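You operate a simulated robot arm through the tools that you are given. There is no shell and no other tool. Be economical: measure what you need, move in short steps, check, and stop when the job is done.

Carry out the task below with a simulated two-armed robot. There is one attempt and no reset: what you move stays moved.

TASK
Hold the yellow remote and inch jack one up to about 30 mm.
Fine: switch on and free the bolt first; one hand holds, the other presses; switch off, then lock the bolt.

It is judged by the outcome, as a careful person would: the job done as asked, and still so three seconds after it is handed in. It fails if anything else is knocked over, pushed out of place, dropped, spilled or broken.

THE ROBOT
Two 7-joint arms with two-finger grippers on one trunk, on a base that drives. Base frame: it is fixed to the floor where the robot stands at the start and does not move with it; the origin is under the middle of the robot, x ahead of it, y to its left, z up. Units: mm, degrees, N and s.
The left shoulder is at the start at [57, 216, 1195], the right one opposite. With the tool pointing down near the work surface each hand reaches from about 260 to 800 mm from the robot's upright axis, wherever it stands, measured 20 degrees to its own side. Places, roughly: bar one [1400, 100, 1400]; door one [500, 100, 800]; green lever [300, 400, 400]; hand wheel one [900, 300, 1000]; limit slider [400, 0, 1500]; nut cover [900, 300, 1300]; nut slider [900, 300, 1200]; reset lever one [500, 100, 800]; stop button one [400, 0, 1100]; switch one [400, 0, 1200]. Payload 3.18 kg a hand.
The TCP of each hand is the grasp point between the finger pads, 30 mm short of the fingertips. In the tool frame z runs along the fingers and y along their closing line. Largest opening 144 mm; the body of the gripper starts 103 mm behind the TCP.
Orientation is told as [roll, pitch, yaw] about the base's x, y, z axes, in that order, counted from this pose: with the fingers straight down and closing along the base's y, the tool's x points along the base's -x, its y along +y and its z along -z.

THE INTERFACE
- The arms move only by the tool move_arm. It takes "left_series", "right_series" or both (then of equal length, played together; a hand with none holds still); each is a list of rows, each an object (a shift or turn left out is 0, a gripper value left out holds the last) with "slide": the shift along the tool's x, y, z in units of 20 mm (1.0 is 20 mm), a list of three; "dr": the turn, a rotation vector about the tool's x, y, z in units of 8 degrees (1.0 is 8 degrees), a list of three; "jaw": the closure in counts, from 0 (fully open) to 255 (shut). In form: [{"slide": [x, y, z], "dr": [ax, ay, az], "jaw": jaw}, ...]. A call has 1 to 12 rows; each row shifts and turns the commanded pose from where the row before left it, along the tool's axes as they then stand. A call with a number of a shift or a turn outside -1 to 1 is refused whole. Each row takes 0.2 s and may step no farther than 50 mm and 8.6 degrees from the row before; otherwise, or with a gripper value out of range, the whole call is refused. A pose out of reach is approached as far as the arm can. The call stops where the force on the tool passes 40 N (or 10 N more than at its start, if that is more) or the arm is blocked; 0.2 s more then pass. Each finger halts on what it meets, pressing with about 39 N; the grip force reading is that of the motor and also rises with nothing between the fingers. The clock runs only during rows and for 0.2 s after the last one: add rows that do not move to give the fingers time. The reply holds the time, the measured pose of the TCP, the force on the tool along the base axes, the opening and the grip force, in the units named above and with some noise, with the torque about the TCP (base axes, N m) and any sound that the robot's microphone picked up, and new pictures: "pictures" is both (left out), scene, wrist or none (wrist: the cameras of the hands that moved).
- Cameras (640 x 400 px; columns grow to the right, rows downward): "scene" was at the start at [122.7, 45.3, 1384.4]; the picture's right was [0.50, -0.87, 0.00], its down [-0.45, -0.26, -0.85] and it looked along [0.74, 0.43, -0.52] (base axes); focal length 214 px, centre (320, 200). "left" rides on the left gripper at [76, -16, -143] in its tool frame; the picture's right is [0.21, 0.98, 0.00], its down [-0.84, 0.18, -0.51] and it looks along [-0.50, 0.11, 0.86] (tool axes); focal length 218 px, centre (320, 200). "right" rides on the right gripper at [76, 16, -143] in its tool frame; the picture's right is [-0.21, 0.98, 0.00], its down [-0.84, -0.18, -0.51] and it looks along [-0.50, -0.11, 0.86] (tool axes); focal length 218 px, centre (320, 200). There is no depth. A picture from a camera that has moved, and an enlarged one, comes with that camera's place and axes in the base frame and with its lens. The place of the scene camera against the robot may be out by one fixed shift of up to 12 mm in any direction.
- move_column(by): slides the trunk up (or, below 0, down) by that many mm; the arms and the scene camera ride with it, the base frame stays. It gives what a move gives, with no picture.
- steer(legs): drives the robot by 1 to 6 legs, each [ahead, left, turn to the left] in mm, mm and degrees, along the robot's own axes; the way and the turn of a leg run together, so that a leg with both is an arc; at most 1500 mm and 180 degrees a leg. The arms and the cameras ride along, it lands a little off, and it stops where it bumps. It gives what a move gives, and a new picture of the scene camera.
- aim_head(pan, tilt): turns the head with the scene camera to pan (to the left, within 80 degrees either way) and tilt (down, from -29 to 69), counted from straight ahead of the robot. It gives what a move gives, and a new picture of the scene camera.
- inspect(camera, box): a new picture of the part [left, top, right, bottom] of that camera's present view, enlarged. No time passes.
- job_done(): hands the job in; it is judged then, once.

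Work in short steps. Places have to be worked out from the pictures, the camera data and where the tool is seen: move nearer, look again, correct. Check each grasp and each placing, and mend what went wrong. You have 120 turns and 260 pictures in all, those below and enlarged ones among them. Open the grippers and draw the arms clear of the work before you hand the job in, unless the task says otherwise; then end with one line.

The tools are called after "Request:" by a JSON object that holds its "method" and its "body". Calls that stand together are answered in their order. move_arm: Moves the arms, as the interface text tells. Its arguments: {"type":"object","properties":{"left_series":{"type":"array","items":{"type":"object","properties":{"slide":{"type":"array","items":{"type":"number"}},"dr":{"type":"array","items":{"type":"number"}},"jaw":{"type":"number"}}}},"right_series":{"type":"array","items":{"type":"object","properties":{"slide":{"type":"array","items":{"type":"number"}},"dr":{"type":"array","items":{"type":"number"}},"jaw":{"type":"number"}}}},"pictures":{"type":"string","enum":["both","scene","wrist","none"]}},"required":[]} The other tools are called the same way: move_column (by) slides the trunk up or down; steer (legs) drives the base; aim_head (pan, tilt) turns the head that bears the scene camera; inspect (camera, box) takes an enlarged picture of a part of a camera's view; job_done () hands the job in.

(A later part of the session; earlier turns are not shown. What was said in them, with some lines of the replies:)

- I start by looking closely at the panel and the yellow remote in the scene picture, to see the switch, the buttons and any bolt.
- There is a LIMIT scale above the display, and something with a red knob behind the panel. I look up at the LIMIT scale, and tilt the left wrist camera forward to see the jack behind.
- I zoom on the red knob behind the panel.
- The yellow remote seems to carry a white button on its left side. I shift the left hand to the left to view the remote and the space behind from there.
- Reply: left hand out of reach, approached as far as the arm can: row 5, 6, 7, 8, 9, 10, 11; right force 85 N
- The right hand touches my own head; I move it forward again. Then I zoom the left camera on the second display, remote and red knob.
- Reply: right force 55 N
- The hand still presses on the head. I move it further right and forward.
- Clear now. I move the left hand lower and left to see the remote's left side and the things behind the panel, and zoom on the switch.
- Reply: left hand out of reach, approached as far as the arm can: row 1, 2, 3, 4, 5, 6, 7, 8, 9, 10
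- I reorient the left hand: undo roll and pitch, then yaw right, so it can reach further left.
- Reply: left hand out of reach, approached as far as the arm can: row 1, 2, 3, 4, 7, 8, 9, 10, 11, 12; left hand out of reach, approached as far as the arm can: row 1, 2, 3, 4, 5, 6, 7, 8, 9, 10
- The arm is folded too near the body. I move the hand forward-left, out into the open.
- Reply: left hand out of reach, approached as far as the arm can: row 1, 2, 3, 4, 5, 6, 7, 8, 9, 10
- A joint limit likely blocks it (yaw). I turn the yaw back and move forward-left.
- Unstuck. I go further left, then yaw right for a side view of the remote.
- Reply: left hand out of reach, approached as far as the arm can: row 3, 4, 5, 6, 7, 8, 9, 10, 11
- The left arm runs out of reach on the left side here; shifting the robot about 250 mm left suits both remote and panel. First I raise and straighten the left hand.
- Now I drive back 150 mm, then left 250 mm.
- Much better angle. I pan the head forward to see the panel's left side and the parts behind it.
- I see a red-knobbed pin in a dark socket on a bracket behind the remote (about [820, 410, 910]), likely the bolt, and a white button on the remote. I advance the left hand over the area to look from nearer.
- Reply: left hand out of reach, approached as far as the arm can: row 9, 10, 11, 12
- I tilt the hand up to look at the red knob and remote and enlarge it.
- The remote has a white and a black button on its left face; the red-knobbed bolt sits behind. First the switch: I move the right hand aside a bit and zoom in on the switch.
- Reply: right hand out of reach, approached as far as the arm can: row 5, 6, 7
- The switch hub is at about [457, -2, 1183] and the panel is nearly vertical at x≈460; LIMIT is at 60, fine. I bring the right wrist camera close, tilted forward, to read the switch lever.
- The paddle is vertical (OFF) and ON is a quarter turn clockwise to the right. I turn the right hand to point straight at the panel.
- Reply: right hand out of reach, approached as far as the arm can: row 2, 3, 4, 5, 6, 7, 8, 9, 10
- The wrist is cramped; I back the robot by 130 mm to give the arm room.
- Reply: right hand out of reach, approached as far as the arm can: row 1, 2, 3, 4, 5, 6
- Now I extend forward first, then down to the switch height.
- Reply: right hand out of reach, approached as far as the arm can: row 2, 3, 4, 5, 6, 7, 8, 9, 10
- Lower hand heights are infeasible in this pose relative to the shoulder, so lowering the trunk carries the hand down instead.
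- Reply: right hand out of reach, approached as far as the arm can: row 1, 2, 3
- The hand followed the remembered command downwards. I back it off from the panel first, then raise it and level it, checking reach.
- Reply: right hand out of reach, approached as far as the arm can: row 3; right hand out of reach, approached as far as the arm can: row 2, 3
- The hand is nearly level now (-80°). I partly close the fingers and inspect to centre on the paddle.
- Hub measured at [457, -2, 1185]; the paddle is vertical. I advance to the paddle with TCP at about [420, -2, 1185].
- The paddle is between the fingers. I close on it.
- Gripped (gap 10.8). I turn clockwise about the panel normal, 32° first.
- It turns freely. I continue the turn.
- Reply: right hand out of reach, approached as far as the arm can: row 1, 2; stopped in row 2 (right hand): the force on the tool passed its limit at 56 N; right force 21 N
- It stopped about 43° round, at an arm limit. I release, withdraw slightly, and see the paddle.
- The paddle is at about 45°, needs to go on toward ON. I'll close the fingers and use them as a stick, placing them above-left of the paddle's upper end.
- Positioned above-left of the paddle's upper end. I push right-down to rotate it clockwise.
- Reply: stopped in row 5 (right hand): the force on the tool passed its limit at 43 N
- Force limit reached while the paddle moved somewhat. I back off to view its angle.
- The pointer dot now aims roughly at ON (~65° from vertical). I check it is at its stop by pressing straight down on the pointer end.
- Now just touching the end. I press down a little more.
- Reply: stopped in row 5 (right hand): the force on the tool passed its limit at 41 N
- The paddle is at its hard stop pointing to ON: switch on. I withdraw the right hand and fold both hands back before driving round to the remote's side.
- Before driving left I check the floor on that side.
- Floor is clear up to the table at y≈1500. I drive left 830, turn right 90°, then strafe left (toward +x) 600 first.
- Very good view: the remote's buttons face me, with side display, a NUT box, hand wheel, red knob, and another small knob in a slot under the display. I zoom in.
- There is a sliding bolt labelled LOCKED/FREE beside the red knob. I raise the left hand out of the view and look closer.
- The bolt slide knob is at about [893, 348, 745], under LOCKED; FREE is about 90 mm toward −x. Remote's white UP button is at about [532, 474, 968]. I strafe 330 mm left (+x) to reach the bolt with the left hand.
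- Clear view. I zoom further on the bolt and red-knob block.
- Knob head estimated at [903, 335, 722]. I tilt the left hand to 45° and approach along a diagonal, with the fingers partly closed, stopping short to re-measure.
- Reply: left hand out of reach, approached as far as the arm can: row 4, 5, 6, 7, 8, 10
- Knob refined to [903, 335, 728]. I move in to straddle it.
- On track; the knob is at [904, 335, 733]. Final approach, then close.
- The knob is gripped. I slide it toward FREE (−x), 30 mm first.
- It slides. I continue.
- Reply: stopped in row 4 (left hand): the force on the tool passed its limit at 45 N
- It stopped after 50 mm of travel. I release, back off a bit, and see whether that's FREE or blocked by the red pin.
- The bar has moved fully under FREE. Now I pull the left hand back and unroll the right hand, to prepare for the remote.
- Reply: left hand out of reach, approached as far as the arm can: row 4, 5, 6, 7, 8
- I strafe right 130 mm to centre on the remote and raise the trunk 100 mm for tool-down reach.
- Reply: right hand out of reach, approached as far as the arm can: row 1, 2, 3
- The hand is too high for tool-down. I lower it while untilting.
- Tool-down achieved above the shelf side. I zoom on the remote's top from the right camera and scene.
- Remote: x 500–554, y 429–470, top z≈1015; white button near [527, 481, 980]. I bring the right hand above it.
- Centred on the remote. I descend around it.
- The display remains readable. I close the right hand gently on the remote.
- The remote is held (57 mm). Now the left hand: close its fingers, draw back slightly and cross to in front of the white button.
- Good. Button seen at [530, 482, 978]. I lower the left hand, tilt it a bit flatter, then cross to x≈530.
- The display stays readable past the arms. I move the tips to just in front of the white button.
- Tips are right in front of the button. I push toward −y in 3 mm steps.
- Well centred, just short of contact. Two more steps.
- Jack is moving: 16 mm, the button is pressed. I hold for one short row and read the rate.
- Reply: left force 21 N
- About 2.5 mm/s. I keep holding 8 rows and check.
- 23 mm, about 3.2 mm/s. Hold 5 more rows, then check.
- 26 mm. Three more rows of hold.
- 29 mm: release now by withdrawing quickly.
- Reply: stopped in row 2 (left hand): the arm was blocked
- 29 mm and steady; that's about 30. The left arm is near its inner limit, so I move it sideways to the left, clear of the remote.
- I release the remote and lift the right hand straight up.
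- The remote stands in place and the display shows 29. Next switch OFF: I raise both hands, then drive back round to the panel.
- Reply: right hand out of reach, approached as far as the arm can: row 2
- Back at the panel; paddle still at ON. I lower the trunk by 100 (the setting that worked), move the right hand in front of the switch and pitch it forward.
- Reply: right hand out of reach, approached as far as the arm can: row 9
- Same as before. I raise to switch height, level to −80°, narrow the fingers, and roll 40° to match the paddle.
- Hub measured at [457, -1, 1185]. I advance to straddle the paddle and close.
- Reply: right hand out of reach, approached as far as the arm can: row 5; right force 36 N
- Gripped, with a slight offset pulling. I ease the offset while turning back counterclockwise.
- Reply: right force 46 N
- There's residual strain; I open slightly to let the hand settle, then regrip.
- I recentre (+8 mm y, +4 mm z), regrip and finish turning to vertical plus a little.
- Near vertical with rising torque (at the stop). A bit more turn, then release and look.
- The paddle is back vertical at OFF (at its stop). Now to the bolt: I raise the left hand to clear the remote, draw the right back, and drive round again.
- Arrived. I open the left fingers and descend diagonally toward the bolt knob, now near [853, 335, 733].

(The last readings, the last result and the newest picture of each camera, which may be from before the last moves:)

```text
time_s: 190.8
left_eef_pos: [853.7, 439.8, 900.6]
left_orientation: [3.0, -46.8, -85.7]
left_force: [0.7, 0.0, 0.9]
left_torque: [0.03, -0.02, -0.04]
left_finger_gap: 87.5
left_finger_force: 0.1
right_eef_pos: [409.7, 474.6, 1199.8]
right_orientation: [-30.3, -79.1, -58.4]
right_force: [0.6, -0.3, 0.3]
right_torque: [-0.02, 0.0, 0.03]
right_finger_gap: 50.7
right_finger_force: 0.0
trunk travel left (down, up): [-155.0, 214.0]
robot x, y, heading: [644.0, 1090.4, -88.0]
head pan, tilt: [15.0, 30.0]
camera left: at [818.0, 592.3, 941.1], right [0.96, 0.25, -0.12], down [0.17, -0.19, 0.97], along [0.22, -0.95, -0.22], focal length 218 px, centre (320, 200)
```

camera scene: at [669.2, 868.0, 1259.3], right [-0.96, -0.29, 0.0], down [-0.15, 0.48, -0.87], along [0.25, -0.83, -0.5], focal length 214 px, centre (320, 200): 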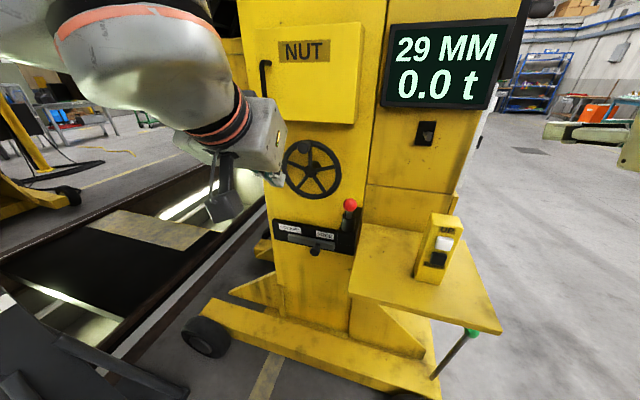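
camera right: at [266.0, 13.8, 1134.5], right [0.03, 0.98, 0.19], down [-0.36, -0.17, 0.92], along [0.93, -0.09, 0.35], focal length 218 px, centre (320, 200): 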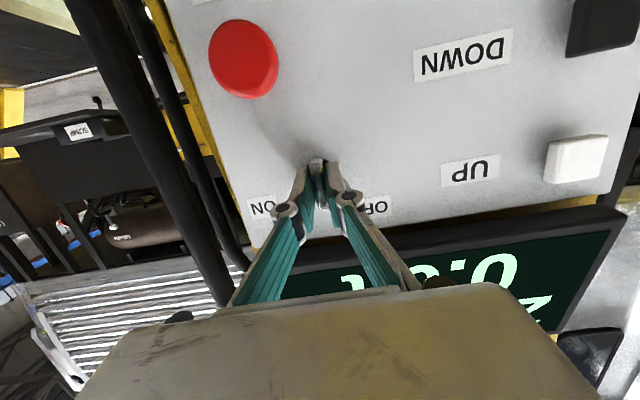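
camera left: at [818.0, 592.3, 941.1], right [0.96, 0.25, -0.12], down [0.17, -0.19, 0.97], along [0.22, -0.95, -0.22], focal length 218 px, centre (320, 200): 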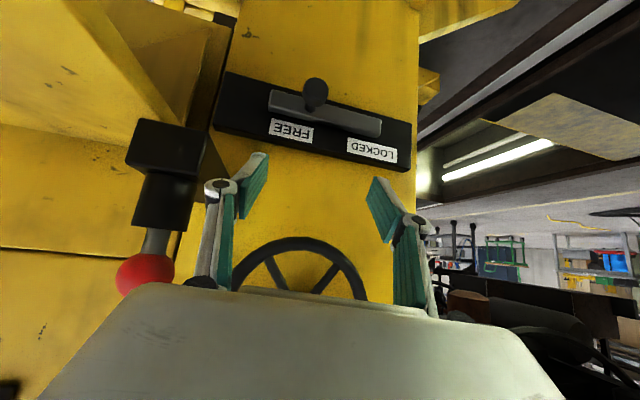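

Knob confirmed at [853, 335, 731]. I finish the approach and grip.

Request:
{"method": "move_arm", "body": {"left_series": [{"slide": [0.306, -0.094, 0.961]}, {"slide": [0.306, -0.094, 0.961]}, {"slide": [0.306, -0.094, 0.961]}, {"slide": [0.306, -0.094, 0.961]}, {"slide": [0.306, -0.094, 0.961]}, {"slide": [0.306, -0.094, 0.961]}, {"slide": [0.306, -0.094, 0.961]}, {"slide": [0.306, -0.094, 0.961]}, {"slide": [0.306, -0.094, 0.961]}], "pictures": "wrist"}}

Request:
{"method": "move_arm", "body": {"left_series": [{"jaw": 180}, {"jaw": 255}, {}, {}], "pictures": "wrist"}}

```text
time_s: 192.8
left_eef_pos: [852.2, 350.4, 740.2]
left_orientation: [3.0, -46.8, -85.6]
left_force: [0.0, -0.4, 0.1]
left_torque: [-0.01, 0.04, -0.02]
left_finger_gap: 87.2
left_finger_force: 0.0
right_eef_pos: [408.9, 474.7, 1199.7]
right_orientation: [-30.3, -79.2, -58.4]
right_force: [-0.4, -0.1, 0.3]
right_torque: [0.0, -0.03, -0.01]
right_finger_gap: 51.0
right_finger_force: 0.2
trunk travel left (down, up): [-155.0, 214.0]
robot x, y, heading: [644.7, 1094.0, -87.9]
head pan, tilt: [15.0, 30.0]
camera left: at [816.0, 504.2, 781.7], right [0.96, 0.25, -0.12], down [0.17, -0.19, 0.97], along [0.22, -0.95, -0.22], focal length 218 px, centre (320, 200)
```

left: 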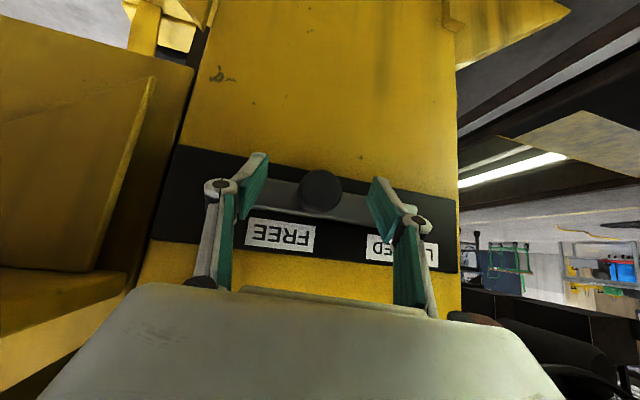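

```text
time_s: 193.8
left_eef_pos: [851.5, 351.5, 742.5]
left_orientation: [3.0, -46.8, -85.6]
left_force: [0.4, -0.4, 1.1]
left_torque: [-0.02, -0.05, -0.09]
left_finger_gap: 32.5
left_finger_force: 45.0
right_eef_pos: [410.4, 475.5, 1200.1]
right_orientation: [-30.3, -79.2, -58.3]
right_force: [0.2, 0.0, 0.4]
right_torque: [-0.02, 0.01, -0.01]
right_finger_gap: 50.9
right_finger_force: 0.0
trunk travel left (down, up): [-155.0, 214.0]
robot x, y, heading: [644.7, 1090.7, -87.8]
head pan, tilt: [15.0, 30.0]
camera left: at [816.0, 504.4, 782.7], right [0.96, 0.25, -0.12], down [0.17, -0.19, 0.97], along [0.22, -0.95, -0.22], focal length 218 px, centre (320, 200)
```

left: 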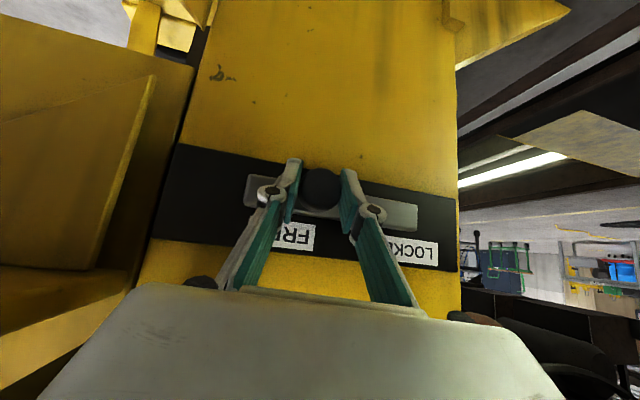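

Gripped. I slide it +x toward LOCKED.

Request:
{"method": "move_arm", "body": {"left_series": [{"slide": [-0.027, 0.496, 0.055]}, {"slide": [-0.027, 0.496, 0.055]}, {"slide": [-0.027, 0.496, 0.055]}, {"slide": [-0.027, 0.496, 0.055]}, {"slide": [-0.027, 0.496, 0.055]}, {"slide": [-0.013, 0.248, 0.027]}, {"slide": [-0.013, 0.248, 0.027]}], "pictures": "wrist"}}

```text
time_s: 195.4
left_eef_pos: [902.5, 350.7, 743.0]
left_orientation: [2.9, -46.8, -86.5]
left_force: [-33.3, 2.9, -6.6]
left_torque: [0.3, 0.31, -0.33]
left_finger_gap: 32.3
left_finger_force: 45.0
right_eef_pos: [406.4, 475.3, 1198.1]
right_orientation: [-29.7, -79.2, -59.1]
right_force: [-0.4, -0.2, -0.6]
right_torque: [-0.06, -0.01, 0.01]
right_finger_gap: 50.6
right_finger_force: 0.1
trunk travel left (down, up): [-155.0, 214.0]
robot x, y, heading: [642.5, 1092.5, -88.0]
head pan, tilt: [15.0, 30.0]
camera left: at [868.9, 504.6, 783.0], right [0.96, 0.24, -0.12], down [0.17, -0.19, 0.97], along [0.21, -0.95, -0.22], focal length 218 px, centre (320, 200)
```

left: 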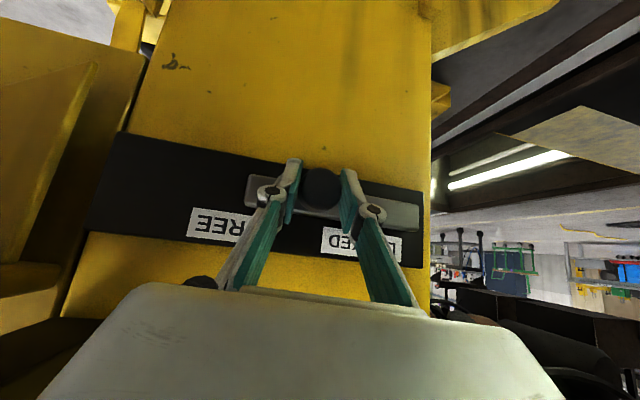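

At x=902.5 with a firm stop (33 N): LOCKED end reached. I release and withdraw, then check bolt, remote and display.

Request:
{"method": "move_arm", "body": {"left_series": [{"jaw": 100}, {}, {"slide": [0, 0, -1]}, {"slide": [0, 0, -1]}, {"slide": [0, 0, -1]}, {"slide": [0, 0, -1]}, {"slide": [0, 0.5, -1]}, {"slide": [0, 0.5, -1]}, {"slide": [0, 0.5, -1]}, {"slide": [0, 0, -1]}], "pictures": "both"}}

Request:
{"method": "inspect", "body": {"camera": "scene", "box": [250, 180, 480, 320]}}

```text
time_s: 197.6
left_eef_pos: [924.9, 469.7, 853.4]
left_orientation: [3.1, -46.9, -85.6]
left_force: [0.6, 0.6, 0.5]
left_torque: [0.01, 0.01, 0.03]
left_finger_gap: 87.6
left_finger_force: 0.0
right_eef_pos: [410.0, 474.9, 1199.9]
right_orientation: [-30.5, -79.2, -58.2]
right_force: [-0.4, 0.5, -1.2]
right_torque: [-0.01, 0.02, -0.01]
right_finger_gap: 50.7
right_finger_force: 0.0
trunk travel left (down, up): [-155.0, 214.0]
robot x, y, heading: [645.1, 1094.1, -88.3]
head pan, tilt: [15.0, 30.0]
camera scene: at [668.9, 868.4, 1259.5], right [-0.96, -0.29, 0.0], down [-0.15, 0.48, -0.87], along [0.25, -0.83, -0.5], focal length 214 px, centre (320, 200)
camera left: at [888.2, 622.9, 894.7], right [0.96, 0.26, -0.12], down [0.17, -0.19, 0.97], along [0.23, -0.95, -0.22], focal length 218 px, centre (320, 200)
```

scene: 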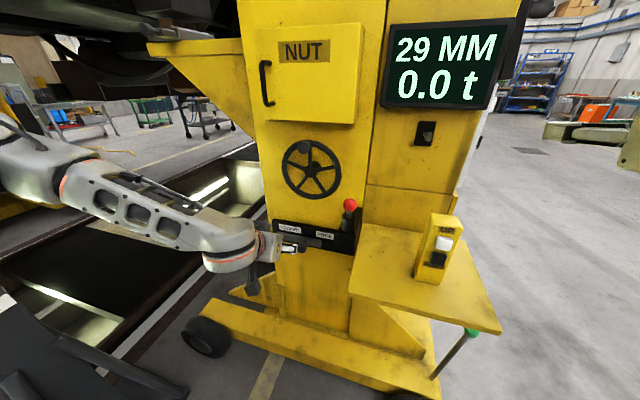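
left: 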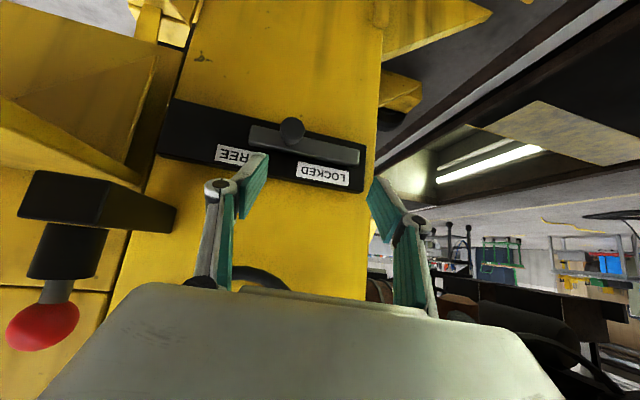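

```text
2.78 times, centred on (365, 250) of scene
camera zoom: at [668.9, 868.4, 1259.5], right [-0.96, -0.29, 0.0], down [-0.15, 0.48, -0.87], along [0.25, -0.83, -0.5], focal length 597 px, centre (195, 61)
```

zoom: 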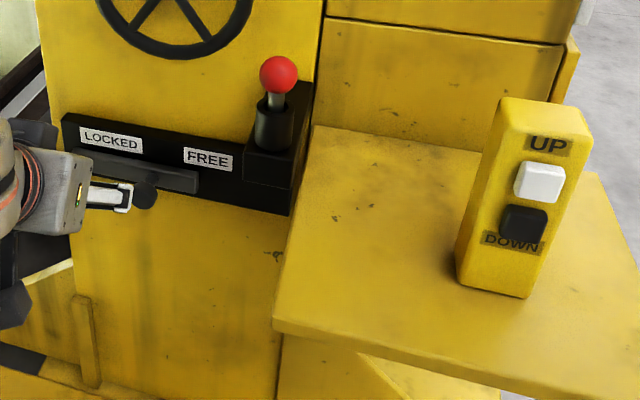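

Bolt is under LOCKED, the remote stands in place, display 29 mm, switch off. I open both grippers and draw the left hand clear.

Request:
{"method": "move_arm", "body": {"left_series": [{"slide": [0, 0, -1], "jaw": 0}, {"slide": [0, 0, -1]}, {"slide": [-0.7, 0, -0.7]}, {"slide": [-0.7, 0, -0.7]}, {"slide": [-0.7, 0, -0.7]}, {"slide": [-0.7, 0, -0.7]}], "right_series": [{"jaw": 0}, {"slide": [-0.5, 0, 0]}, {"slide": [-0.5, 0, 0]}, {}, {}, {}], "pictures": "scene"}}

```text
time_s: 199.0
left_eef_pos: [919.1, 500.7, 961.6]
left_orientation: [2.9, -46.9, -85.6]
left_force: [-0.8, 0.7, 0.0]
left_torque: [0.01, 0.0, 0.0]
left_finger_gap: 143.9
left_finger_force: 0.0
right_eef_pos: [411.4, 474.4, 1220.1]
right_orientation: [-30.5, -79.3, -58.1]
right_force: [0.1, 0.0, -0.4]
right_torque: [0.02, 0.02, -0.03]
right_finger_gap: 144.1
right_finger_force: 0.1
trunk travel left (down, up): [-155.0, 214.0]
robot x, y, heading: [640.4, 1092.1, -88.2]
head pan, tilt: [15.0, 30.0]
camera scene: at [669.1, 868.3, 1259.5], right [-0.96, -0.29, 0.0], down [-0.15, 0.48, -0.87], along [0.25, -0.83, -0.5], focal length 214 px, centre (320, 200)
```

scene: 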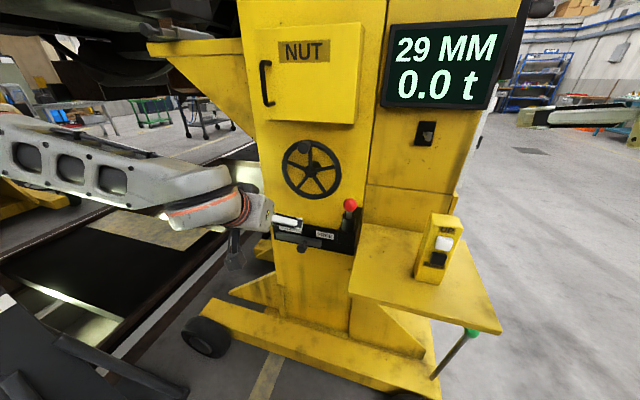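

Everything is in its final state and the arms are clear, so I hand the job in.

Request:
{"method": "job_done", "body": {}}

```text
The job is handed in.
```

Jack one now reads 29 mm on its display (about 30), raised by holding the remote in one hand and pressing UP with the other; the switch is off, the bolt is locked, and the remote is standing back on its shelf.
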